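You operate a simulated robot arm through the tools that you are given. There is no shell and no other tool. Be economical: measure what you need, move in short steps, check, and stop when the job is done.

Carry out the task below with a simulated two-armed robot. There is one attempt and no reset: what you move stays moved.

TASK
Take the lid off the tall grey tin and lay it down on the plywood table. Take the white flag with the largest size on its label and leave it on top of the concrete disc. Take the tape roll on the top of the blue cart and put it away on the upper shelf of the low stand. Put the blue block on the top of the blue cart away on the top of the side bench. Take the 40 mm steel block with a blue grip from the top of the casting bench and leave it on top of the small cylinder with a yellow top. Fetch the yellow cloth pad and set it on the ledge under the pendant. Take the green hand brush from the top of the side bench and put it on the purple plate. Take the blue sleeve from the low shelf of the service bench and put it on the top of the red tool chest. Any order will do. Set down upright: steel block with a blue grip.

The check looks at the end state, three seconds after you hand in, the way a careful person would. Anything else that was tipped, shoved, dropped, spilled or broken makes it a failure. Lids that push on must go on centred and level and be pressed home; caps that screw on are set level and turned clockwise until they are tight. Flat cloth is picked up by pressing the open fingertips on it (5 to 10 N) and closing them slowly along it; thin cloth reads only 2 to 8 mm in the jaws.

THE ROBOT
Two 7-joint arms with fingered hands on one trunk, on a base that drives. Base frame: it is fixed to the floor where the robot stands at the start and does not move with it; the origin is under the middle of the robot, x ahead of it, y to its left, z up; the surface under the hand at the start is at about z = 0.84. Lengths are in m, angles in degrees, forces in N, time in s.
The left shoulder is at the start at [0.094, 0.182, 1.071], the right one opposite. With the tool pointing down near the work surface each hand reaches from about 0.48 to 0.86 m from the robot's upright axis, wherever it stands, measured 20 degrees to its own side. Places, roughly: blue block (4x2x6 cm) [2, 6.5, 0.8]; blue sleeve (12x12x8 cm) [6, -3.2, 0.4]; concrete disc (6x6x3 cm) [0.7, 3.8, 0.9]; green hand brush (9x5x5 cm) [3.6, -3.4, 0.9]; ledge under the pendant (21x19 cm) [3.7, -1.6, 0.84]; purple plate (9x9x1 cm) [0.7, -2.4, 0.8]; small cylinder with a yellow top (5x5x10 cm) [-1.5, 5.2, 0.9]; steel block with a blue grip [-1.25, 5, 1]; tall grey tin [0.5, 0, 1]; tape roll (7x8x3 cm) [2.1, 6.5, 0.8]; top of the red tool chest [2.9, -3.2, 1]; top of the side bench [4, -3.3, 0.9]; upper shelf of the low stand (20x85 cm) [2.6, 4.7, 0.96]; white flag [3.75, 3.25, 1.5]; yellow cloth pad (6x6x4 cm) [4.4, -1.5, 0.9]. Payload 3.8 kg a hand.
The TCP of each hand is the grasp point between the finger pads, 0.03 m short of the fingertips. In the tool frame z runs along the fingers and y along their closing line. Largest opening 0.104 m; the body of the gripper starts 0.035 m behind the TCP. The gripper is a hand of 4 fingers: y runs from the thumb to the fingers, the wrist lies at [-0.017, -0.104, -0.178] in the tool frame, and closing takes about 1.5 s.
Orientation is told as [roll, pitch, yaw] about the base's x, y, z axes, in that order, counted from this pose: with the fingers straight down and the wrist toward the robot, the tool's x, y and z point along [0, 1, 0], [1, 0, 0] and [0, 0, -1] of the base frame.

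THE INTERFACE
- The arms move only by the tool drive_tool. It takes "left_commands", "right_commands" or both (then of equal length, played together; a hand with none holds still); each is a list of rows, each a list of 7 numbers: the shift along the tool's x, y, z in units of 150 mm (1.0 is 150 mm), then the turn, a rotation vector about the tool's x, y, z in units of 120 degrees (1.0 is 120 degrees), then the closure, from 0 (fully open) to 1 (shut). In form: [[x, y, z, wx, wy, wz, hand], ...]. A call has 1 to 8 rows; each row is the pose to reach, as a shift and turn from the pose commanded when the call began, along the tool's axes at that moment. A call with a number of a shift or a turn outside -1 to 1 is refused whole. Each row takes 0.2 s and may step no farther than 0.05 m and 8.6 degrees from the row before; otherwise, or with a gripper value out of range, the whole call is refused. A pose out of reach is approached as far as the arm can. The call stops where the force on the tool passes 40 N (or 10 N more than at its start, if that is more) or the arm is blocked; 0.2 s more then pass. The fingers move at their own pace (about 0.072 m/s each) and stop on an object; they squeeze with about 23 N. The grip force told is the motor's: it shows also when the fingers shut on nothing. Time passes only in rows, and 0.2 s behind the last, so rows that repeat a pose let the fingers close. The reply holds the time, the measured pose of the TCP, the force on the tool along the base axes, the opening and the grip force, in the units named above and with some noise, with the torque about the TCP (base axes, N m) and any sound that the robot's microphone picked up.
- Cameras (640 x 400 px; columns grow to the right, rows downward): "scene" is now at [0.1931, 0.0166, 1.2531]; the picture's right is [0.20, -0.98, 0.00], its down [-0.49, -0.10, -0.87] and it looks along [0.85, 0.17, -0.50] (base axes); focal length 214 px, centre (320, 200). "left" rides on the left gripper at [-0.066, -0.09, -0.126] in its tool frame; the picture's right is [-0.78, -0.30, 0.56], its down [0.57, -0.70, 0.43] and it looks along [0.27, 0.65, 0.71] (tool axes); focal length 275 px, centre (320, 200). "right" rides on the right gripper at [0.066, -0.09, -0.126] in its tool frame; the picture's right is [-0.78, 0.30, -0.56], its down [-0.57, -0.70, 0.42] and it looks along [-0.27, 0.65, 0.71] (tool axes); focal length 275 px, centre (320, 200). There is no depth. A picture from a camera that has moved, and an enlarged one, comes with that camera's place and axes in the base frame and with its lens.
- camera(camera): a new picture of that camera. No time passes.
- lift_body(by): slides the trunk up (or, below 0, down) by that many m; the arms and the scene camera ride with it, the base frame stays. It gives what a move gives, with no picture.
- roll_base(legs): drives the robot by 1 to 6 legs, each [ahead, left, turn to the left] in m, m and degrees, along the robot's own axes; the way and the turn of a leg run together, so that a leg with both is an arc; at most 1.5 m and 180 degrees a leg. The arms and the cameras ride along, it lands a little off, and it stops where it bumps. It gives what a move gives.
- hand_shape(shape, hand): the hand has 4 fingers and takes this shape, open, in about a second: jaw (thumb against the fingers, like two jaws); tri (thumb and two fingers); tip (a fingertip pinch); poke (one finger out to press); point (the index stretched); flat (the hand flat); cup (the hand cupped); fist (a fist). The gripper value then closes the fingers along that shape, each until it touches; the sizes above hold for jaw. It gives what a move gives, with no picture.
- turn_head(pan, tilt): turns the head with the scene camera to pan (to the left, within 86 degrees either way) and tilt (down, from -29 to 69), counted from straight ahead of the robot. It gives what a move gives.
- inspect(camera, box): a new picture of the part [left, top, right, bottom] of that camera's present view, enlarged. No time passes.
- sign_off(): hands the job in; it is judged then, once.

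Work in short steps. Places have to be worked out from the pictures, the camera data and where the tool is seen: move nearer, look again, correct. Check each grasp and each placing, and mend what went wrong. You have 217 turns and 208 pictures in all, those below and enlarged ones among them. Open the grippers and draw the arms clear of the work before you hand the job in, unless the task says otherwise; then end with one line.

The tools are called as a command line: name --argument value ..., lists and objects as JSON in quotes. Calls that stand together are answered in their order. drive_tool: Moves the arms, as the interface text tells. Its arguments: {"type":"object","properties":{"left_commands":{"type":"array"},"right_commands":{"type":"array"}},"required":[]} The other tools are called the same way: lift_body (by) slides the trunk up or down; hand_shape (shape, hand) gives the hand a shape; roll_base (legs) drives the base; turn_head (pan, tilt) turns the head that bears the scene camera; camera (camera) takes a picture; inspect (camera, box) takes an enlarged picture of a part of a camera's view; sign_off () hands the job in.

At the start:

```text
t: 0.0
left_ee_pos: [0.52, 0.2905, 1.1871]
left_ee_rot: [-0.1, 0.1, 0.0]
left_ft_force: [-0.1, 0.3, 0.3]
left_torque: [-0.03, 0.01, 0.01]
left_finger_gap: 0.1038
left_finger_force: 0.0
left_shape: jaw
right_ee_pos: [0.5575, -0.2132, 1.192]
right_ee_rot: [0.0, 0.0, 0.0]
right_ft_force: [0.2, -0.3, 0.1]
right_torque: [0.02, 0.0, 0.0]
right_finger_gap: 0.1038
right_finger_force: 0.1
right_shape: jaw
trunk travel left (down, up): [-0.225, 0.531]
robot x, y, heading: [0.0042, 0.0001, -0.1]
head pan, tilt: [11.4, 30.0]
```

scene: 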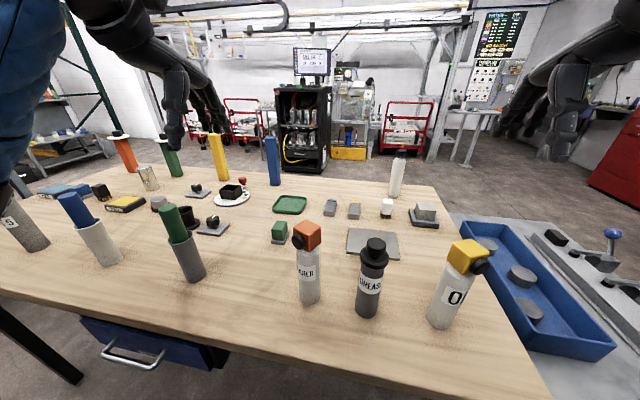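
right: 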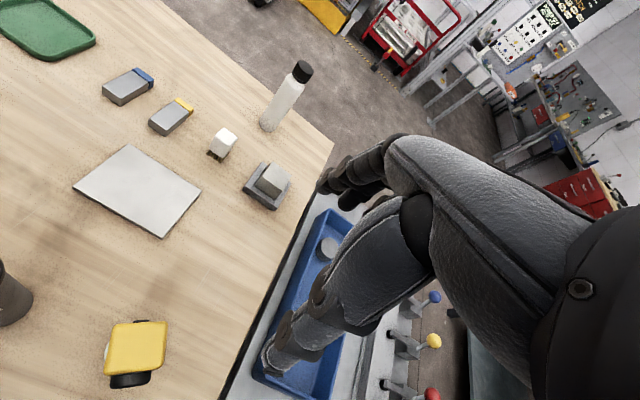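
left: 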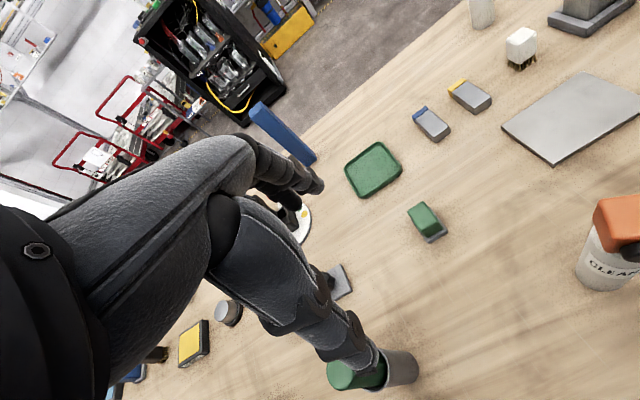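

I start with a close look at the tins in front of me.

inspect --camera "scene" --box '[260, 200, 520, 360]'

turn_head --pan 0 --tilt 50

camera --camera "scene"

```text
2.46 times, centred on (390, 280) of scene
camera zoom: at [0.1931, 0.0166, 1.2531], right [0.2, -0.98, 0.0], down [-0.49, -0.1, -0.87], along [0.85, 0.17, -0.5], focal length 528 px, centre (148, 3)
```

zoom: 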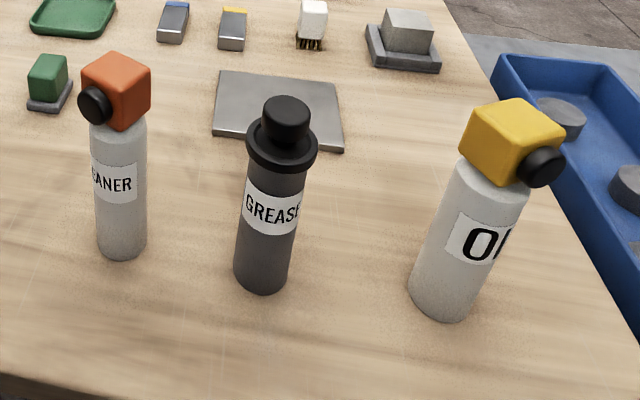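

```text
t: 0.8
left_ee_pos: [0.5198, 0.2898, 1.1872]
left_ee_rot: [0.0, 0.0, 0.0]
left_ft_force: [0.5, 0.2, -0.1]
left_torque: [0.02, 0.02, 0.02]
left_finger_gap: 0.1036
left_finger_force: 0.0
left_shape: jaw
right_ee_pos: [0.5569, -0.2138, 1.192]
right_ee_rot: [0.0, 0.0, 0.0]
right_ft_force: [-0.2, 0.1, 0.5]
right_torque: [0.0, -0.03, -0.02]
right_finger_gap: 0.1039
right_finger_force: 0.0
right_shape: jaw
trunk travel left (down, up): [-0.225, 0.531]
robot x, y, heading: [-0.003, 0.001, -0.1]
head pan, tilt: [0.0, 50.0]
```

```text
203 pictures are left
camera scene: at [0.1815, -0.0012, 1.2236], right [0.0, -1.0, 0.0], down [-0.77, 0.0, -0.64], along [0.64, 0.0, -0.77], focal length 214 px, centre (320, 200)
```

scene: 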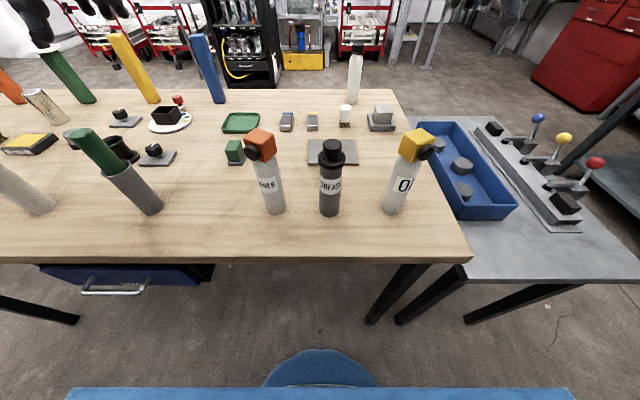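

The tall grey tin is the GREASE one, at about (0.48, -0.02), with the knob top near z≈1.0. I back up 0.1 m for better reach, then bring the right hand above it.

roll_base --legs '[[-0.1, 0, 0]]'

camera --camera "scene"

inspect --camera "scene" --box '[260, 80, 420, 180]'

```text
t: 2.0
left_ee_pos: [0.4188, 0.2912, 1.1887]
left_ee_rot: [0.0, 0.0, 0.0]
left_ft_force: [-1.0, -0.1, -0.2]
left_torque: [0.01, -0.03, -0.01]
left_finger_gap: 0.1035
left_finger_force: 0.1
left_shape: jaw
right_ee_pos: [0.4551, -0.2144, 1.1935]
right_ee_rot: [0.0, -0.1, 0.0]
right_ft_force: [0.2, 0.5, 1.2]
right_torque: [0.02, 0.0, 0.04]
right_finger_gap: 0.1036
right_finger_force: 0.0
right_shape: jaw
trunk travel left (down, up): [-0.225, 0.531]
robot x, y, heading: [-0.101, 0.0009, 0.0]
head pan, tilt: [0.0, 50.0]
```

```text
202 pictures are left
camera scene: at [0.0797, -0.0013, 1.2238], right [0.0, -1.0, 0.0], down [-0.77, 0.0, -0.64], along [0.64, 0.0, -0.77], focal length 214 px, centre (320, 200)
```

scene: 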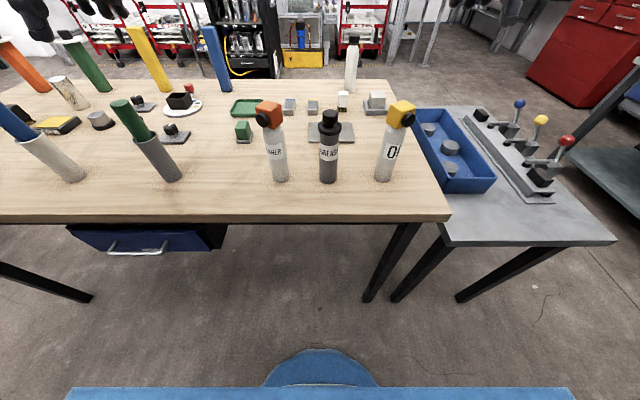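

```text
4.00 times, centred on (340, 130) of scene
camera zoom: at [0.0797, -0.0013, 1.2238], right [0.0, -1.0, 0.0], down [-0.77, 0.0, -0.64], along [0.64, 0.0, -0.77], focal length 858 px, centre (240, 480)
```

zoom: 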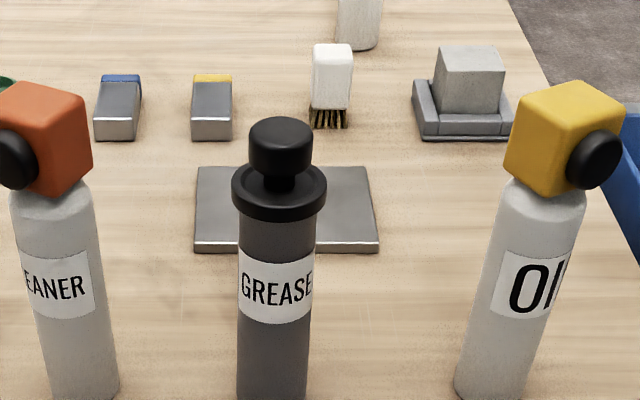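

Triangulated: knob centre ≈ (0.48, -0.021, 0.997), knob ~31 mm wide. I move the right hand above it.

drive_tool --right_commands '[[0.3, 0.05, 0, 0, 0, 0, 0], [0.6, 0.1, 0, 0, 0, 0, 0], [0.9, 0.167, 0, 0, 0, 0, 0], [1, 0.167, 0.1, 0, 0, 0, 0]]'

drive_tool --right_commands '[[0.287, 0, 0.2, 0, 0, 0, 0], [0.287, 0, 0.4, 0, 0, 0, 0], [0.287, 0, 0.52, 0, 0, 0, 0], [0.287, 0, 0.52, 0, 0, 0, 0]]'

camera --camera "scene"

camera --camera "right"

```text
t: 3.0
left_ee_pos: [0.4202, 0.2909, 1.187]
left_ee_rot: [0.0, 0.1, 0.0]
left_ft_force: [-0.7, -0.7, -1.0]
left_torque: [0.04, -0.02, -0.02]
left_finger_gap: 0.1038
left_finger_force: 0.0
left_shape: jaw
right_ee_pos: [0.4826, -0.0633, 1.1774]
right_ee_rot: [0.0, 0.0, -0.1]
right_ft_force: [-0.2, -0.4, -0.2]
right_torque: [-0.01, 0.02, 0.0]
right_finger_gap: 0.1034
right_finger_force: 0.1
right_shape: jaw
trunk travel left (down, up): [-0.225, 0.531]
robot x, y, heading: [-0.0987, 0.0015, 0.2]
head pan, tilt: [0.0, 50.0]
```

```text
refused: row 1 steps farther than a row can; nothing moved
```

```text
200 pictures are left
camera scene: at [0.0815, -0.0017, 1.2235], right [0.0, -1.0, 0.0], down [-0.77, 0.0, -0.64], along [0.64, 0.0, -0.77], focal length 214 px, centre (320, 200)
```

scene: 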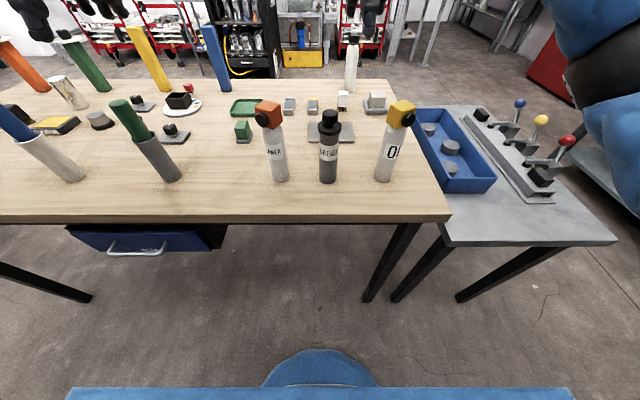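

```text
199 pictures are left
camera right: at [0.3922, 0.0029, 1.303], right [0.3, -0.78, 0.56], down [-0.7, -0.57, -0.42], along [0.65, -0.27, -0.71], focal length 275 px, centre (320, 200)
```

right: 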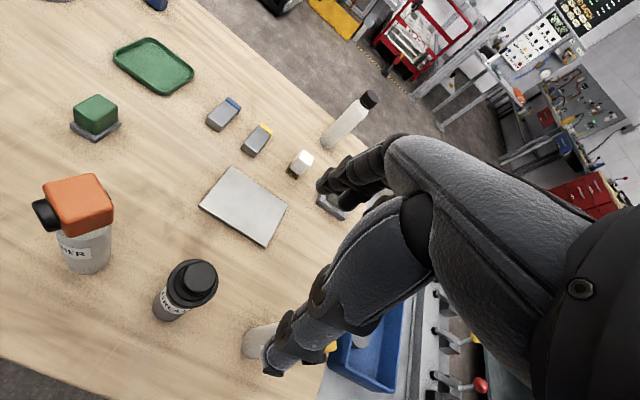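

The hand camera agrees: knob at (0.480, -0.022). I centre over it and come down.

drive_tool --right_commands '[[0.27, 0, 0.0, 0, 0, 0, 0], [0.27, 0, 0.3, 0, 0, 0, 0], [0.27, 0, 0.55, 0, 0, 0, 0], [0.27, 0, 0.55, 0, 0, 0, 0]]'

camera --camera "scene"

camera --camera "right"

```text
t: 4.0
left_ee_pos: [0.4208, 0.2908, 1.187]
left_ee_rot: [0.0, 0.1, -0.1]
left_ft_force: [0.0, -1.1, -0.3]
left_torque: [0.0, 0.02, -0.01]
left_finger_gap: 0.1037
left_finger_force: 0.0
left_shape: jaw
right_ee_pos: [0.4834, -0.0234, 1.0957]
right_ee_rot: [0.0, 0.0, -0.2]
right_ft_force: [-0.2, -0.6, -0.4]
right_torque: [0.01, 0.02, -0.01]
right_finger_gap: 0.1038
right_finger_force: 0.1
right_shape: jaw
trunk travel left (down, up): [-0.225, 0.531]
robot x, y, heading: [-0.0964, -0.0024, 0.1]
head pan, tilt: [0.0, 50.0]
```

```text
198 pictures are left
camera scene: at [0.0811, -0.0015, 1.2236], right [0.0, -1.0, 0.0], down [-0.77, 0.0, -0.64], along [0.64, 0.0, -0.77], focal length 214 px, centre (320, 200)
```

scene: 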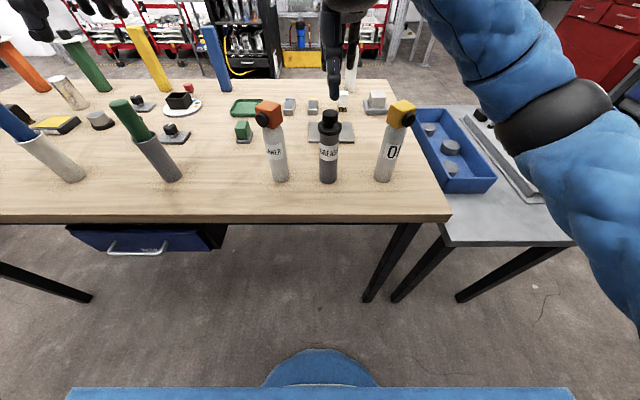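

```text
197 pictures are left
camera right: at [0.3926, 0.0428, 1.2214], right [0.3, -0.78, 0.56], down [-0.7, -0.57, -0.42], along [0.65, -0.27, -0.71], focal length 275 px, centre (320, 200)
```

right: 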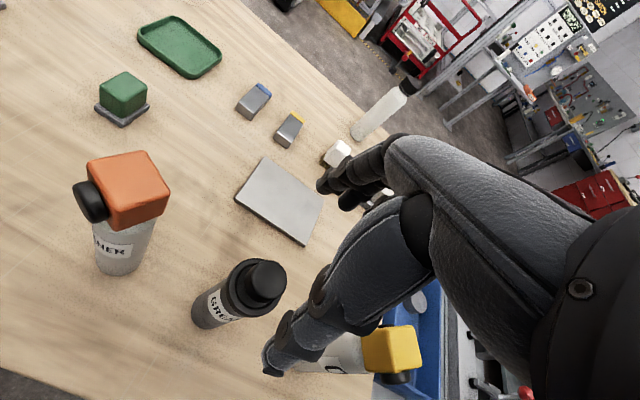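

Aligned within a few mm. I go down to z≈1.012 and close slowly on the knob.

drive_tool --right_commands '[[0, -0.02, 0.28, 0, 0, 0, 0], [0, -0.02, 0.45, 0, 0, 0, 0], [0, -0.02, 0.56, 0, 0, 0, 0], [0, -0.02, 0.56, 0, 0, 0, 0]]'

inspect --camera "scene" --box '[260, 60, 420, 200]'

```text
t: 5.0
left_ee_pos: [0.4205, 0.2917, 1.1878]
left_ee_rot: [0.0, 0.1, 0.0]
left_ft_force: [0.5, 0.3, -0.3]
left_torque: [-0.03, -0.04, -0.01]
left_finger_gap: 0.1034
left_finger_force: 0.1
left_shape: jaw
right_ee_pos: [0.4783, -0.0225, 1.0126]
right_ee_rot: [-0.1, 0.0, -0.1]
right_ft_force: [0.0, -0.6, -0.4]
right_torque: [0.01, 0.01, -0.02]
right_finger_gap: 0.1036
right_finger_force: 0.0
right_shape: jaw
trunk travel left (down, up): [-0.225, 0.531]
robot x, y, heading: [-0.0977, -0.0001, -0.2]
head pan, tilt: [0.0, 50.0]
```

```text
2.86 times, centred on (340, 130) of scene
camera zoom: at [0.0812, -0.0013, 1.2236], right [0.0, -1.0, 0.0], down [-0.77, 0.0, -0.64], along [0.64, 0.0, -0.77], focal length 613 px, centre (263, 400)
```

zoom: 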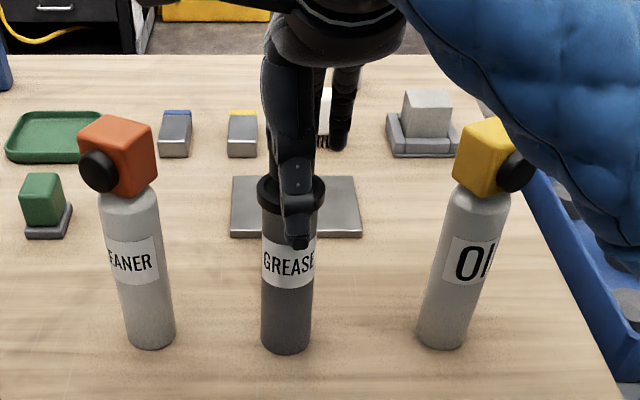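

The thumb is just in front of the knob, so I close the fingers.

drive_tool --right_commands '[[0, 0, 0, 0, 0, 0, 0.3], [0, 0, 0, 0, 0, 0, 0.6], [0, 0, 0, 0, 0, 0, 0.8], [0, 0, 0, 0, 0, 0, 1], [0, 0, 0, 0, 0, 0, 1], [0, 0, 0, 0, 0, 0, 1], [0, 0, 0, 0, 0, 0, 1]]'

inspect --camera "scene" --box '[260, 60, 420, 200]'

```text
t: 6.6
left_ee_pos: [0.4215, 0.29, 1.1871]
left_ee_rot: [0.1, 0.0, 0.0]
left_ft_force: [-0.7, -0.5, 0.0]
left_torque: [0.03, 0.0, 0.0]
left_finger_gap: 0.1038
left_finger_force: 0.1
left_shape: jaw
right_ee_pos: [0.4787, -0.0222, 1.012]
right_ee_rot: [0.0, 0.0, 0.0]
right_ft_force: [-0.3, 0.4, -0.8]
right_torque: [0.01, -0.04, 0.0]
right_finger_gap: 0.0431
right_finger_force: 23.1
right_shape: jaw
trunk travel left (down, up): [-0.225, 0.531]
robot x, y, heading: [-0.0966, 0.0017, 0.1]
head pan, tilt: [0.0, 50.0]
```

```text
2.86 times, centred on (340, 130) of scene
camera zoom: at [0.0814, -0.0013, 1.2235], right [0.0, -1.0, 0.0], down [-0.77, 0.0, -0.64], along [0.64, 0.0, -0.77], focal length 613 px, centre (263, 400)
```

zoom: 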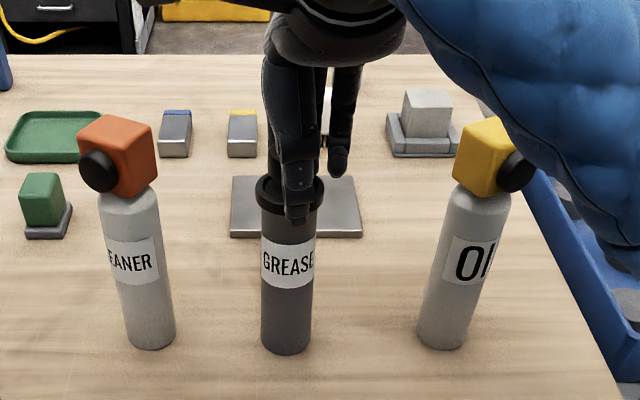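

Gripped at 43 mm, so either the flange or the knob is held. I pull up gently by 8 mm and look.

drive_tool --right_commands '[[0, 0, -0.015, 0, 0, 0, 1], [0, 0, -0.03, 0, 0, 0, 1], [0, 0, -0.055, 0, 0, 0, 1], [0, 0, -0.055, 0, 0, 0, 1]]'

inspect --camera "scene" --box '[260, 60, 420, 200]'

```text
t: 7.6
left_ee_pos: [0.4203, 0.2907, 1.1868]
left_ee_rot: [0.0, 0.1, 0.0]
left_ft_force: [-0.4, 0.2, 0.5]
left_torque: [0.01, -0.01, 0.0]
left_finger_gap: 0.1037
left_finger_force: 0.0
left_shape: jaw
right_ee_pos: [0.4783, -0.023, 1.0199]
right_ee_rot: [0.0, 0.0, -0.1]
right_ft_force: [0.4, 0.0, -2.0]
right_torque: [-0.01, 0.01, -0.02]
right_finger_gap: 0.0432
right_finger_force: 23.0
right_shape: jaw
trunk travel left (down, up): [-0.225, 0.531]
robot x, y, heading: [-0.1039, -0.0022, 0.1]
head pan, tilt: [0.0, 50.0]
```

```text
2.86 times, centred on (340, 130) of scene
camera zoom: at [0.0814, -0.0013, 1.2235], right [0.0, -1.0, 0.0], down [-0.77, 0.0, -0.64], along [0.64, 0.0, -0.77], focal length 613 px, centre (263, 400)
```

zoom: 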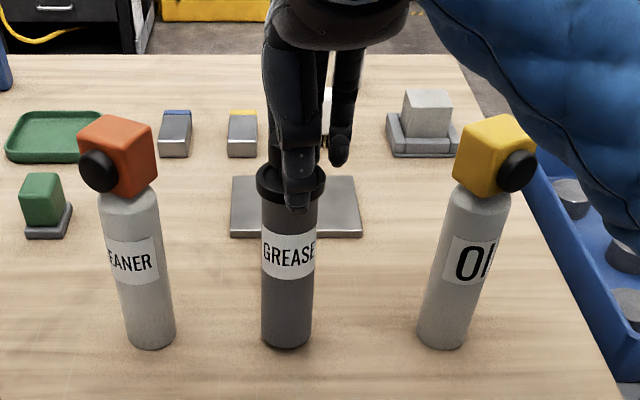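

The whole tin lifts with the lid (2 N), so the left hand must hold the body. I set it back, release, and raise the right hand.

drive_tool --right_commands '[[0, 0, 0.03, 0, 0, 0, 1], [0, 0, 0.05, 0, 0, 0, 1], [0, 0, 0.056, 0, 0, 0, 1], [0, 0, 0.056, 0, 0, 0, 0.6], [0, 0, 0.056, 0, 0, 0, 0.3], [0, 0, 0.056, 0, 0, 0, 0], [0, 0, 0.056, 0, 0, 0, 0], [0, 0, 0.056, 0, 0, 0, 0]]'

drive_tool --right_commands '[[0, 0, -0.2, 0, 0, 0, 0], [0, 0, -0.5, 0, 0, 0, 0], [0, 0, -0.75, 0, 0, 0, 0], [0, 0, -0.75, 0, 0, 0, 0]]'

roll_base --legs '[[-0.15, 0, 0]]'

drive_tool --left_commands '[[0, 0.2, 0, -0.041, 0.041, 0.041, 0], [0, 0.4, 0, -0.082, 0.082, 0.082, 0], [0, 0.6, 0, -0.123, 0.123, 0.123, 0], [0, 0.8, 0, -0.164, 0.164, 0.164, 0], [0, 0.9, 0, -0.205, 0.205, 0.205, 0], [0, 1, 0, -0.246, 0.246, 0.246, 0], [0, 1, 0, -0.2885, 0.2885, 0.2885, 0]]'

camera --camera "scene"

```text
t: 9.4
left_ee_pos: [0.4199, 0.2902, 1.188]
left_ee_rot: [0.0, 0.1, 0.1]
left_ft_force: [0.3, 0.5, 0.3]
left_torque: [0.02, 0.0, 0.02]
left_finger_gap: 0.1036
left_finger_force: 0.0
left_shape: jaw
right_ee_pos: [0.4796, -0.0231, 1.0112]
right_ee_rot: [0.0, 0.0, 0.0]
right_ft_force: [0.3, 0.5, 0.1]
right_torque: [0.0, -0.01, -0.01]
right_finger_gap: 0.1036
right_finger_force: 0.0
right_shape: jaw
trunk travel left (down, up): [-0.225, 0.531]
robot x, y, heading: [-0.0997, -0.0009, -0.2]
head pan, tilt: [0.0, 50.0]
```

```text
t: 10.4
left_ee_pos: [0.421, 0.2909, 1.1863]
left_ee_rot: [0.1, 0.1, 0.0]
left_ft_force: [0.1, 0.0, -0.5]
left_torque: [-0.01, -0.01, 0.01]
left_finger_gap: 0.1037
left_finger_force: 0.0
left_shape: jaw
right_ee_pos: [0.4793, -0.0243, 1.1241]
right_ee_rot: [0.0, 0.1, -0.1]
right_ft_force: [0.3, -0.3, 0.6]
right_torque: [0.0, 0.02, 0.02]
right_finger_gap: 0.1036
right_finger_force: 0.0
right_shape: jaw
trunk travel left (down, up): [-0.225, 0.531]
robot x, y, heading: [-0.1012, 0.0008, -0.1]
head pan, tilt: [0.0, 50.0]
```

```text
t: 11.7
left_ee_pos: [0.2715, 0.2907, 1.187]
left_ee_rot: [0.0, 0.0, -0.1]
left_ft_force: [-0.8, 0.0, 0.3]
left_torque: [0.02, -0.04, -0.02]
left_finger_gap: 0.1039
left_finger_force: 0.1
left_shape: jaw
right_ee_pos: [0.3295, -0.0235, 1.1261]
right_ee_rot: [0.0, 0.0, -0.1]
right_ft_force: [-0.7, -0.2, 0.0]
right_torque: [0.0, -0.08, -0.01]
right_finger_gap: 0.1037
right_finger_force: 0.0
right_shape: jaw
trunk travel left (down, up): [-0.225, 0.531]
robot x, y, heading: [-0.248, -0.0014, -0.1]
head pan, tilt: [0.0, 50.0]
```

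```text
refused: row 7 steps farther than a row can; nothing moved
```

```text
193 pictures are left
camera scene: at [-0.068, -0.0013, 1.2238], right [0.0, -1.0, 0.0], down [-0.77, 0.0, -0.64], along [0.64, 0.0, -0.77], focal length 214 px, centre (320, 200)
```

scene: 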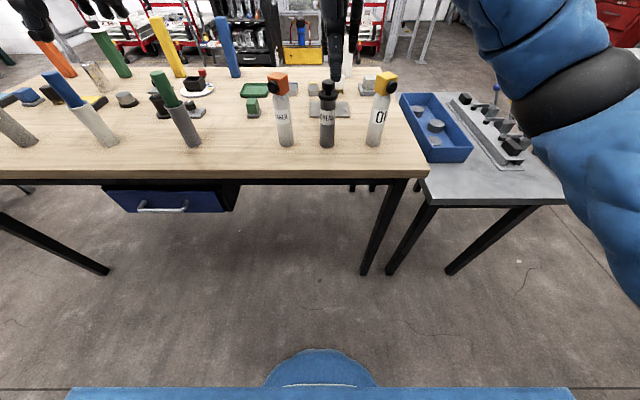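

Base backed up to x=-0.25. I now rotate the left hand in two calls so the fingers point forward with the wrist on its left side.

drive_tool --left_commands '[[0, 0.2, 0, -0.04, 0.04, 0.04, 0], [0, 0.4, 0, -0.08, 0.08, 0.08, 0], [0, 0.6, 0, -0.12, 0.12, 0.12, 0], [0, 0.6, 0, -0.16, 0.16, 0.16, 0], [0, 0.6, 0, -0.2, 0.2, 0.2, 0], [0, 0.6, 0, -0.24, 0.24, 0.24, 0], [0, 0.6, 0, -0.28, 0.28, 0.28, 0], [0, 0.6, 0, -0.32, 0.32, 0.32, 0]]'

drive_tool --left_commands '[[0, 0, 0, -0.04, 0.04, 0.04, 0], [0, 0, 0, -0.08, 0.08, 0.08, 0], [0, 0, 0, -0.12, 0.12, 0.12, 0], [0, 0, 0, -0.16, 0.16, 0.16, 0], [0, 0, 0, -0.2, 0.2, 0.2, 0], [0, 0, 0, -0.24, 0.24, 0.24, 0], [0, 0, 0, -0.257, 0.257, 0.257, 0]]'

camera --camera "scene"

```text
t: 13.5
left_ee_pos: [0.3638, 0.29, 1.1873]
left_ee_rot: [50.7, -19.2, -50.8]
left_ft_force: [-0.4, 0.5, 0.0]
left_torque: [0.0, -0.03, 0.0]
left_finger_gap: 0.1038
left_finger_force: 0.1
left_shape: jaw
right_ee_pos: [0.3299, -0.0232, 1.1253]
right_ee_rot: [0.0, 0.0, -0.1]
right_ft_force: [-0.6, 0.0, 0.3]
right_torque: [0.0, 0.02, 0.02]
right_finger_gap: 0.1037
right_finger_force: 0.0
right_shape: jaw
trunk travel left (down, up): [-0.225, 0.531]
robot x, y, heading: [-0.2457, 0.0005, -0.3]
head pan, tilt: [0.0, 50.0]
```

```text
t: 15.1
left_ee_pos: [0.362, 0.2901, 1.1872]
left_ee_rot: [90.0, -0.1, -90.1]
left_ft_force: [0.2, -1.0, 1.0]
left_torque: [-0.02, -0.02, 0.0]
left_finger_gap: 0.1035
left_finger_force: 0.0
left_shape: jaw
right_ee_pos: [0.33, -0.024, 1.1269]
right_ee_rot: [0.0, 0.0, 0.0]
right_ft_force: [-0.7, 0.7, -1.0]
right_torque: [-0.03, -0.03, 0.01]
right_finger_gap: 0.1037
right_finger_force: 0.1
right_shape: jaw
trunk travel left (down, up): [-0.225, 0.531]
robot x, y, heading: [-0.2481, 0.0018, -0.1]
head pan, tilt: [0.0, 50.0]
```

```text
192 pictures are left
camera scene: at [-0.0666, -0.0013, 1.2236], right [0.0, -1.0, 0.0], down [-0.77, 0.0, -0.64], along [0.64, 0.0, -0.77], focal length 214 px, centre (320, 200)
```

scene: 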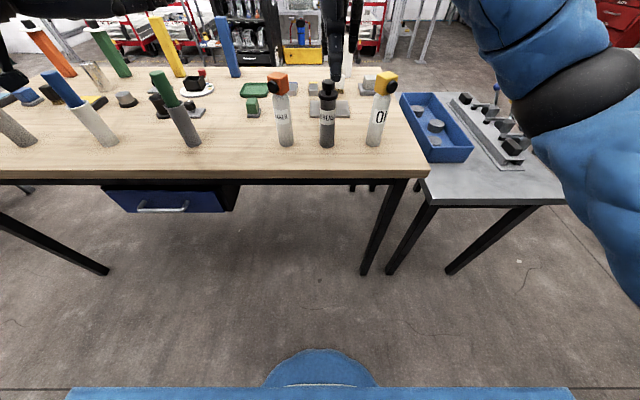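

The orientation is right. I swing the right hand back over the tin while the left comes down in front of it at x≈0.36.

drive_tool --left_commands '[[-0.2, 0.2, 0, 0, 0, 0, 0], [-0.4, 0.4, 0, 0, 0, 0, 0], [-0.6, 0.6, 0, 0, 0, 0, 0], [-0.8, 0.8, 0, 0, 0, 0, 0], [-1, 1, 0, 0, 0, 0, 0]]' --right_commands '[[0, 0.2, 0, 0, 0, 0, 0], [0, 0.4, 0, 0, 0, 0, 0], [0, 0.6, 0, 0, 0, 0, 0], [0, 0.8, 0, 0, 0, 0, 0], [0, 0.99, 0, 0, 0, 0, 0]]'

camera --camera "scene"

camera --camera "left"

```text
t: 16.3
left_ee_pos: [0.364, 0.1379, 1.0372]
left_ee_rot: [89.9, -0.2, -90.0]
left_ft_force: [0.2, -0.1, -0.5]
left_torque: [-0.01, 0.03, -0.01]
left_finger_gap: 0.1039
left_finger_force: 0.2
left_shape: jaw
right_ee_pos: [0.4791, -0.0226, 1.125]
right_ee_rot: [-0.1, 0.0, 0.0]
right_ft_force: [-0.2, 0.2, 0.3]
right_torque: [0.0, -0.01, -0.04]
right_finger_gap: 0.1037
right_finger_force: 0.0
right_shape: jaw
trunk travel left (down, up): [-0.225, 0.531]
robot x, y, heading: [-0.2486, 0.0016, -0.1]
head pan, tilt: [0.0, 50.0]
```

```text
191 pictures are left
camera scene: at [-0.0666, -0.0009, 1.2236], right [0.0, -1.0, 0.0], down [-0.77, 0.0, -0.64], along [0.64, 0.0, -0.77], focal length 214 px, centre (320, 200)
```

scene: 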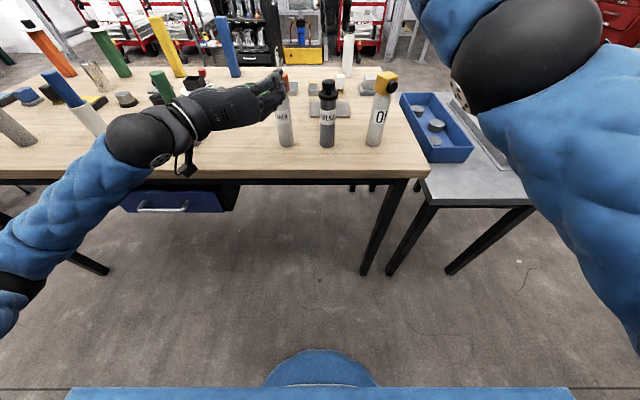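

```text
190 pictures are left
camera left: at [0.2379, 0.2273, 0.9704], right [0.56, 0.29, -0.78], down [0.43, 0.7, 0.57], along [0.71, -0.65, 0.26], focal length 275 px, centre (320, 200)
```

left: 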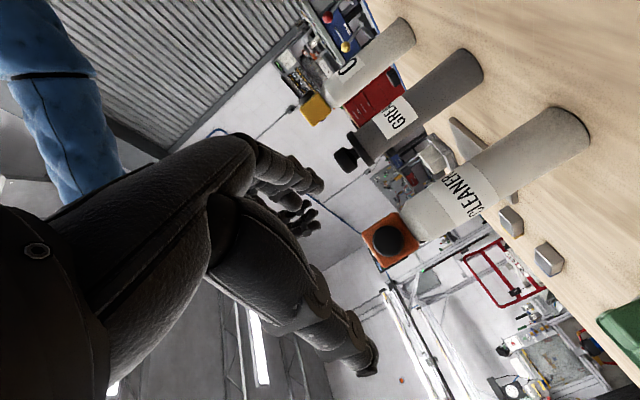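

The wrist camera hangs below the hand, so I pitch the fingers 20° down to keep clearance over the table. I move in front of the tin at z≈0.93.

drive_tool --left_commands '[[-0.1, 0.25, 0, 0, -0.06, 0, 0], [-0.2, 0.5, 0, 0, -0.12, 0, 0], [-0.3, 0.75, 0, 0, -0.1667, 0, 0], [-0.4, 1, 0, 0, -0.1667, 0, 0], [-0.6, 1, 0, 0, -0.1667, 0, 0], [-0.7, 1, 0, 0, -0.1667, 0, 0], [-0.7, 1, 0, 0, -0.1667, 0, 0]]'

camera --camera "scene"

camera --camera "left"

```text
t: 17.9
left_ee_pos: [0.3629, -0.0091, 0.9315]
left_ee_rot: [69.9, 0.0, -90.0]
left_ft_force: [-0.5, 0.5, 0.2]
left_torque: [-0.02, 0.05, 0.0]
left_finger_gap: 0.1039
left_finger_force: 0.0
left_shape: jaw
right_ee_pos: [0.4782, -0.0243, 1.1247]
right_ee_rot: [0.0, 0.1, 0.0]
right_ft_force: [-0.1, -0.9, -0.2]
right_torque: [0.01, -0.03, 0.01]
right_finger_gap: 0.1038
right_finger_force: 0.0
right_shape: jaw
trunk travel left (down, up): [-0.225, 0.531]
robot x, y, heading: [-0.2491, -0.001, -0.1]
head pan, tilt: [0.0, 50.0]
```

```text
189 pictures are left
camera scene: at [-0.0666, -0.0014, 1.2236], right [0.0, -1.0, 0.0], down [-0.77, 0.0, -0.64], along [0.64, 0.0, -0.77], focal length 214 px, centre (320, 200)
```

scene: 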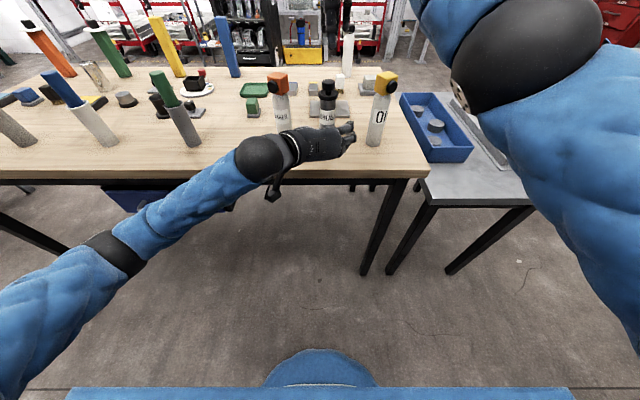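

```text
188 pictures are left
camera left: at [0.2233, 0.08, 0.9122], right [0.26, 0.29, -0.92], down [0.6, 0.7, 0.39], along [0.76, -0.65, 0.0], focal length 275 px, centre (320, 200)
```

left: 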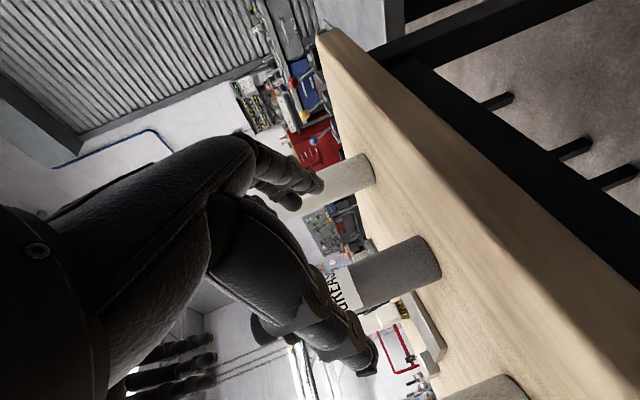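

The tin appears at about (0.485, -0.024). I slide the open left hand forward around its body.

drive_tool --left_commands '[[0, 0.09, 0, 0, 0, 0, 0], [0.08, 0.09, 0.22, 0, 0, 0, 0], [0.16, 0.09, 0.44, 0, 0, 0, 0], [0.22, 0.09, 0.6, 0, 0, 0, 0], [0.267, 0.09, 0.733, 0, 0, 0, 0], [0.267, 0.09, 0.733, 0, 0, 0, 0]]'

inspect --camera "scene" --box '[220, 60, 420, 200]'

camera --camera "left"

```text
t: 19.3
left_ee_pos: [0.4813, -0.0258, 0.9327]
left_ee_rot: [69.8, -0.1, -89.9]
left_ft_force: [0.0, 0.3, -0.4]
left_torque: [0.02, 0.01, 0.0]
left_finger_gap: 0.1037
left_finger_force: 0.1
left_shape: jaw
right_ee_pos: [0.4793, -0.0231, 1.125]
right_ee_rot: [0.0, 0.1, -0.1]
right_ft_force: [0.2, 0.6, 0.7]
right_torque: [0.01, 0.01, 0.0]
right_finger_gap: 0.1037
right_finger_force: 0.0
right_shape: jaw
trunk travel left (down, up): [-0.225, 0.531]
robot x, y, heading: [-0.2468, 0.003, -0.1]
head pan, tilt: [0.0, 50.0]
```

```text
2.86 times, centred on (320, 130) of scene
camera zoom: at [-0.0666, -0.0013, 1.2236], right [0.0, -1.0, 0.0], down [-0.77, 0.0, -0.64], along [0.64, 0.0, -0.77], focal length 613 px, centre (320, 400)
```

zoom: 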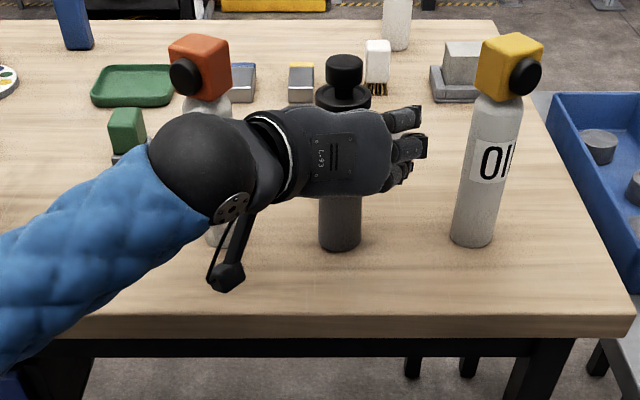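

```text
186 pictures are left
camera left: at [0.3412, 0.0641, 0.9126], right [0.26, 0.29, -0.92], down [0.6, 0.7, 0.39], along [0.76, -0.65, 0.0], focal length 275 px, centre (320, 200)
```

left: 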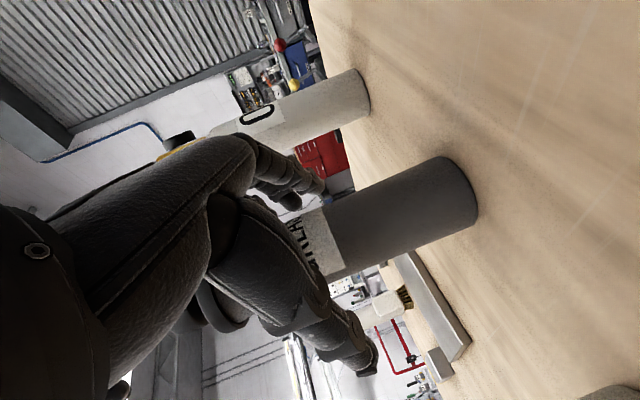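

The tin body lies between thumb and fingers. I close the left hand slowly.

drive_tool --left_commands '[[0, 0, 0, 0, 0, 0, 0.2], [0, 0, 0, 0, 0, 0, 0.4], [0, 0, 0, 0, 0, 0, 0.6], [0, 0, 0, 0, 0, 0, 0.8], [0, 0, 0, 0, 0, 0, 1], [0, 0, 0, 0, 0, 0, 1], [0, 0, 0, 0, 0, 0, 1], [0, 0, 0, 0, 0, 0, 1]]'

inspect --camera "scene" --box '[220, 60, 420, 200]'

camera --camera "left"

```text
t: 21.1
left_ee_pos: [0.4804, -0.0249, 0.9316]
left_ee_rot: [69.7, -0.1, -90.0]
left_ft_force: [0.2, 0.1, 0.1]
left_torque: [-0.01, -0.03, 0.01]
left_finger_gap: 0.0218
left_finger_force: 23.0
left_shape: jaw
right_ee_pos: [0.479, -0.0237, 1.125]
right_ee_rot: [0.0, -0.1, -0.1]
right_ft_force: [0.1, 0.4, -0.3]
right_torque: [-0.03, -0.02, -0.01]
right_finger_gap: 0.1034
right_finger_force: 0.0
right_shape: jaw
trunk travel left (down, up): [-0.225, 0.531]
robot x, y, heading: [-0.2476, 0.003, 0.1]
head pan, tilt: [0.0, 50.0]
```

```text
2.86 times, centred on (320, 130) of scene
camera zoom: at [-0.0664, -0.0014, 1.2235], right [0.0, -1.0, 0.0], down [-0.77, 0.0, -0.64], along [0.64, 0.0, -0.77], focal length 613 px, centre (320, 400)
```

zoom: 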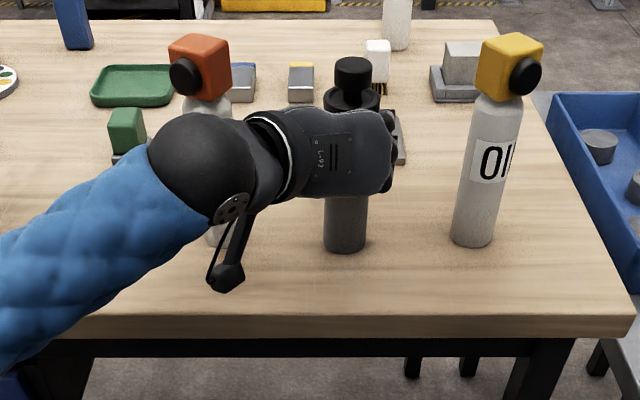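

```text
184 pictures are left
camera left: at [0.3411, 0.0643, 0.9123], right [0.26, 0.3, -0.92], down [0.6, 0.7, 0.39], along [0.76, -0.65, 0.0], focal length 275 px, centre (320, 200)
```

left: 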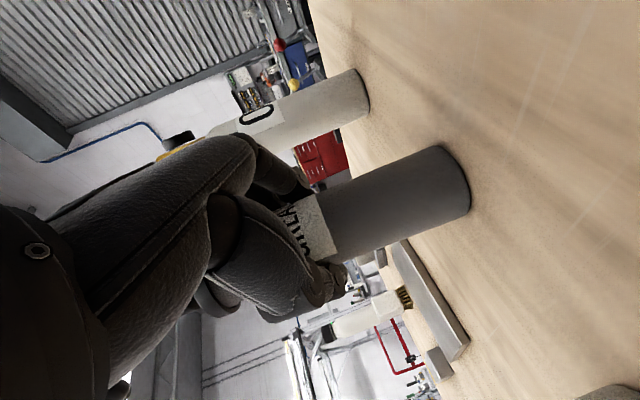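

The tin is held, shifted about 5 mm to the right. I bring the right hand down on the knob, corrected to y≈-0.028.

drive_tool --right_commands '[[-0.03, 0.02, 0.25, 0, 0, 0, 0], [-0.03, 0.02, 0.5, 0, 0, 0, 0], [-0.03, 0.02, 0.65, 0, 0, 0, 0], [-0.03, 0.02, 0.735, 0, 0, 0, 0], [-0.03, 0.02, 0.735, 0, 0, 0, 0]]' --left_commands '[[0, 0, 0, 0, 0, 0, 1], [0, 0, 0, 0, 0, 0, 1], [0, 0, 0, 0, 0, 0, 1], [0, 0, 0, 0, 0, 0, 1], [0, 0, 0, 0, 0, 0, 1]]'

inspect --camera "scene" --box '[220, 60, 420, 200]'

```text
t: 22.3
left_ee_pos: [0.4799, -0.0252, 0.9303]
left_ee_rot: [69.8, 0.1, -89.9]
left_ft_force: [-2.7, -0.8, -12.8]
left_torque: [-0.13, -2.02, 0.06]
left_finger_gap: 0.0216
left_finger_force: 23.0
left_shape: jaw
right_ee_pos: [0.4822, -0.0276, 1.0186]
right_ee_rot: [0.3, -0.5, -0.1]
right_ft_force: [7.4, 0.8, 25.1]
right_torque: [-0.02, 1.45, -0.02]
right_finger_gap: 0.104
right_finger_force: 0.0
right_shape: jaw
trunk travel left (down, up): [-0.225, 0.531]
robot x, y, heading: [-0.2477, 0.0028, -0.1]
head pan, tilt: [0.0, 50.0]
```

```text
2.86 times, centred on (320, 130) of scene
camera zoom: at [-0.0674, -0.0014, 1.2239], right [0.0, -1.0, 0.0], down [-0.77, 0.0, -0.64], along [0.64, 0.0, -0.77], focal length 613 px, centre (320, 400)
```

zoom: 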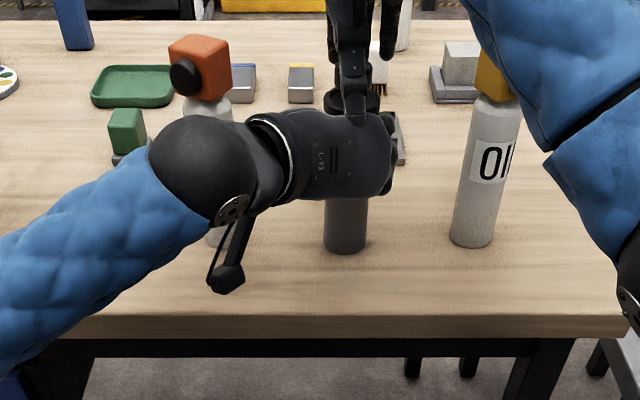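

The right thumb presses on the left hand (25 N). I rise about 7 mm and then close on the knob.

drive_tool --right_commands '[[0, 0, -0.035, 0, 0, 0, 0], [0, 0, -0.035, 0, 0, 0, 0.3], [0, 0, -0.035, 0, 0, 0, 0.6], [0, 0, -0.035, 0, 0, 0, 0.8], [0, 0, -0.035, 0, 0, 0, 1], [0, 0, -0.035, 0, 0, 0, 1], [0, 0, -0.035, 0, 0, 0, 1], [0, 0, -0.035, 0, 0, 0, 1]]' --left_commands '[[0, 0, 0, 0, 0, 0, 1], [0, 0, 0, 0, 0, 0, 1], [0, 0, 0, 0, 0, 0, 1], [0, 0, 0, 0, 0, 0, 1], [0, 0, 0, 0, 0, 0, 1], [0, 0, 0, 0, 0, 0, 1], [0, 0, 0, 0, 0, 0, 1], [0, 0, 0, 0, 0, 0, 1]]'

inspect --camera "scene" --box '[220, 60, 420, 200]'

```text
t: 24.1
left_ee_pos: [0.4794, -0.0248, 0.9311]
left_ee_rot: [69.9, -0.1, -89.9]
left_ft_force: [6.6, -2.5, -17.0]
left_torque: [0.12, -0.71, -0.02]
left_finger_gap: 0.0216
left_finger_force: 22.5
left_shape: jaw
right_ee_pos: [0.4815, -0.0276, 1.0206]
right_ee_rot: [0.0, -0.1, 0.0]
right_ft_force: [-8.1, 1.4, 24.1]
right_torque: [0.04, 1.74, 0.01]
right_finger_gap: 0.051
right_finger_force: 23.2
right_shape: jaw
trunk travel left (down, up): [-0.225, 0.531]
robot x, y, heading: [-0.243, -0.0046, -0.2]
head pan, tilt: [0.0, 50.0]
heard: snap
```

```text
2.86 times, centred on (320, 130) of scene
camera zoom: at [-0.0673, -0.0014, 1.2237], right [0.0, -1.0, 0.0], down [-0.77, 0.0, -0.64], along [0.64, 0.0, -0.77], focal length 613 px, centre (320, 400)
```

zoom: 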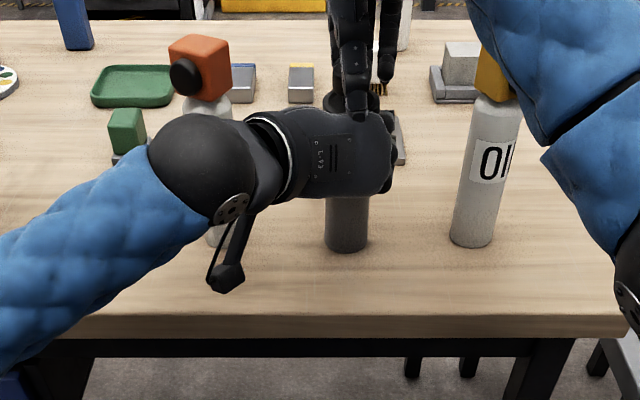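

A snap was heard as the fingers closed, and there is 24 N between the hands. I lift the right hand slowly with the left holding.

drive_tool --right_commands '[[0, 0, -0.03, 0, 0, 0, 1], [0, 0, -0.06, 0, 0, 0, 1], [0, 0, -0.09, 0, 0, 0, 1], [0, 0, -0.12, 0, 0, 0, 1], [0, 0, -0.15, 0, 0, 0, 1], [0, 0, -0.15, 0, 0, 0, 1]]' --left_commands '[[0, 0, 0, 0, 0, 0, 1], [0, 0, 0, 0, 0, 0, 1], [0, 0, 0, 0, 0, 0, 1], [0, 0, 0, 0, 0, 0, 1], [0, 0, 0, 0, 0, 0, 1], [0, 0, 0, 0, 0, 0, 1]]'

inspect --camera "scene" --box '[220, 60, 420, 200]'

camera --camera "right"

```text
t: 25.5
left_ee_pos: [0.4803, -0.0252, 0.931]
left_ee_rot: [69.9, -0.1, -90.0]
left_ft_force: [0.2, 0.4, -1.5]
left_torque: [-0.02, 0.02, 0.01]
left_finger_gap: 0.0218
left_finger_force: 22.9
left_shape: jaw
right_ee_pos: [0.4828, -0.0294, 1.0416]
right_ee_rot: [0.0, 0.0, -0.2]
right_ft_force: [0.3, 0.4, -0.1]
right_torque: [-0.01, -0.03, -0.01]
right_finger_gap: 0.0451
right_finger_force: 23.0
right_shape: jaw
trunk travel left (down, up): [-0.225, 0.531]
robot x, y, heading: [-0.2519, 0.0013, 0.1]
head pan, tilt: [0.0, 50.0]
```

```text
2.86 times, centred on (320, 130) of scene
camera zoom: at [-0.0664, -0.0014, 1.2235], right [0.0, -1.0, 0.0], down [-0.77, 0.0, -0.64], along [0.64, 0.0, -0.77], focal length 613 px, centre (320, 400)
```

zoom: 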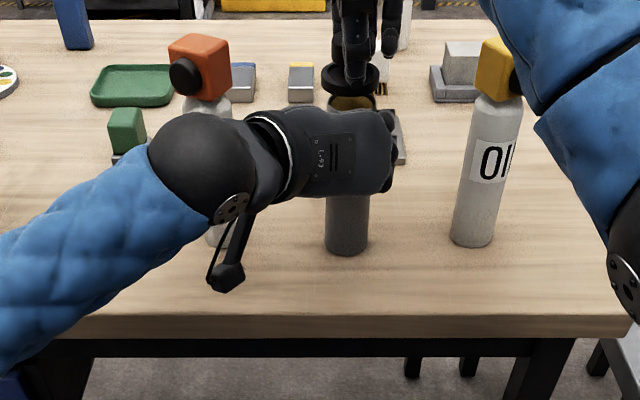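

```text
180 pictures are left
camera right: at [0.392, 0.0369, 1.1671], right [0.3, -0.78, 0.56], down [-0.7, -0.57, -0.42], along [0.65, -0.27, -0.71], focal length 275 px, centre (320, 200)
```

right: 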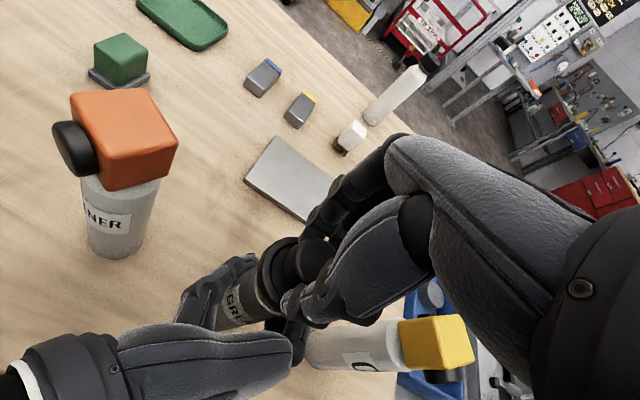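

The lid is off. I raise the right hand with the lid and open the left hand.

drive_tool --right_commands '[[0, 0, -0.2, 0, 0, 0, 1], [0, 0, -0.5, 0, 0, 0, 1], [0, 0, -0.8, 0, 0, 0, 1], [0, 0, -0.8, 0, 0, 0, 1], [0, 0, -0.8, 0, 0, 0, 1], [0, 0, -0.8, 0, 0, 0, 1], [0, 0, -0.8, 0, 0, 0, 1], [0, 0, -0.8, 0, 0, 0, 1]]' --left_commands '[[0, 0, 0, 0, 0, 0, 1], [0, 0, 0, 0, 0, 0, 0.8], [0, 0, 0, 0, 0, 0, 0.6], [0, 0, 0, 0, 0, 0, 0.4], [0, 0, 0, 0, 0, 0, 0.2], [0, 0, 0, 0, 0, 0, 0], [0, 0, 0, 0, 0, 0, 0], [0, 0, 0, 0, 0, 0, 0]]'

camera --camera "left"

inspect --camera "scene" --box '[220, 60, 420, 200]'

```text
t: 27.3
left_ee_pos: [0.4812, -0.0254, 0.9312]
left_ee_rot: [69.9, -0.1, -90.0]
left_ft_force: [0.2, -0.3, 0.8]
left_torque: [-0.02, 0.0, 0.06]
left_finger_gap: 0.1036
left_finger_force: 0.1
left_shape: jaw
right_ee_pos: [0.474, -0.0297, 1.1597]
right_ee_rot: [0.0, 0.0, -0.1]
right_ft_force: [-0.1, -0.6, 0.1]
right_torque: [-0.06, -0.03, 0.03]
right_finger_gap: 0.0447
right_finger_force: 23.0
right_shape: jaw
right hand out of reach, approached as far as the arm can: row 3, 4, 5, 6, 7, 8
trunk travel left (down, up): [-0.225, 0.531]
robot x, y, heading: [-0.2476, -0.0003, 0.1]
head pan, tilt: [0.0, 50.0]
```

```text
179 pictures are left
camera left: at [0.3411, 0.0643, 0.9125], right [0.26, 0.29, -0.92], down [0.6, 0.7, 0.39], along [0.76, -0.65, 0.0], focal length 275 px, centre (320, 200)
```

left: 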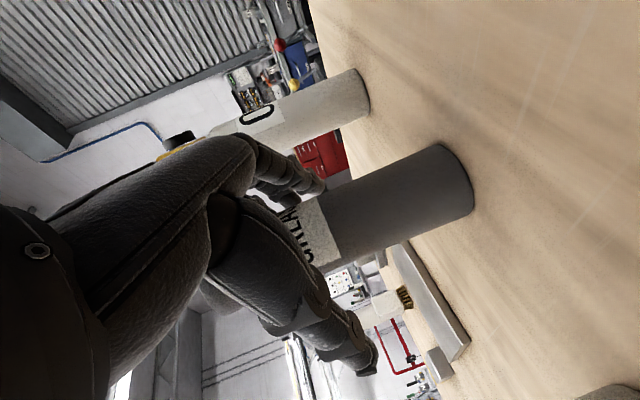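

```text
2.86 times, centred on (320, 130) of scene
camera zoom: at [-0.0666, -0.0013, 1.2235], right [0.0, -1.0, 0.0], down [-0.77, 0.0, -0.64], along [0.64, 0.0, -0.77], focal length 613 px, centre (320, 400)
```

zoom: 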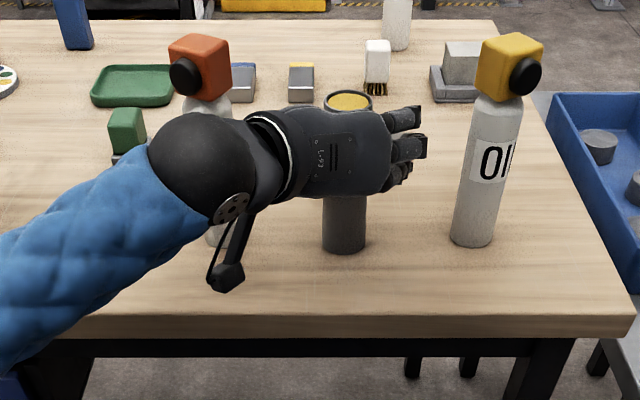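

The tin stands open and upright. I withdraw the left hand straight back, then up and to the left.

drive_tool --left_commands '[[-0.09, 0, -0.24, 0, 0, 0, 0], [-0.18, 0, -0.48, 0, 0, 0, 0], [-0.26, 0, -0.72, 0, 0, 0, 0], [-0.15, -0.2, -0.78, 0, 0, 0, 0], [0.1, -0.4, -0.8, 0, 0, 0, 0], [0.3, -0.6, -0.8, 0, 0, 0, 0], [0.5, -0.8, -0.8, 0, 0, 0, 0], [0.7, -0.99, -0.8, 0, 0, 0, 0]]'

camera --camera "scene"

```text
t: 29.1
left_ee_pos: [0.402, 0.1242, 1.0723]
left_ee_rot: [69.9, -0.1, -90.0]
left_ft_force: [-0.3, -0.1, 0.6]
left_torque: [0.01, -0.02, -0.01]
left_finger_gap: 0.1037
left_finger_force: 0.0
left_shape: jaw
right_ee_pos: [0.4739, -0.0293, 1.159]
right_ee_rot: [0.0, 0.0, -0.1]
right_ft_force: [0.4, 0.0, -0.8]
right_torque: [0.03, 0.02, -0.04]
right_finger_gap: 0.045
right_finger_force: 22.8
right_shape: jaw
trunk travel left (down, up): [-0.225, 0.531]
robot x, y, heading: [-0.2474, 0.0001, -0.1]
head pan, tilt: [0.0, 50.0]
```

```text
177 pictures are left
camera scene: at [-0.0667, -0.0012, 1.2236], right [0.0, -1.0, 0.0], down [-0.77, 0.0, -0.64], along [0.64, 0.0, -0.77], focal length 214 px, centre (320, 200)
```

scene: 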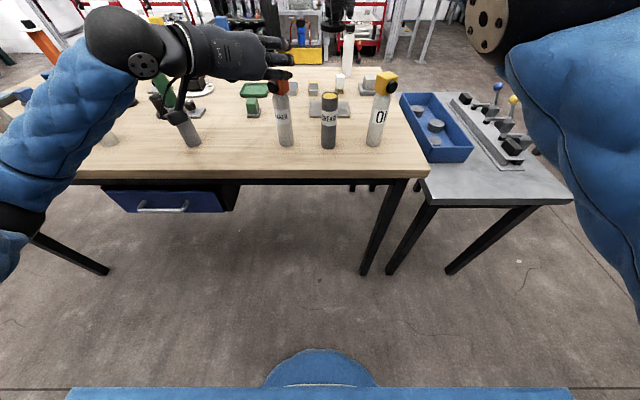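

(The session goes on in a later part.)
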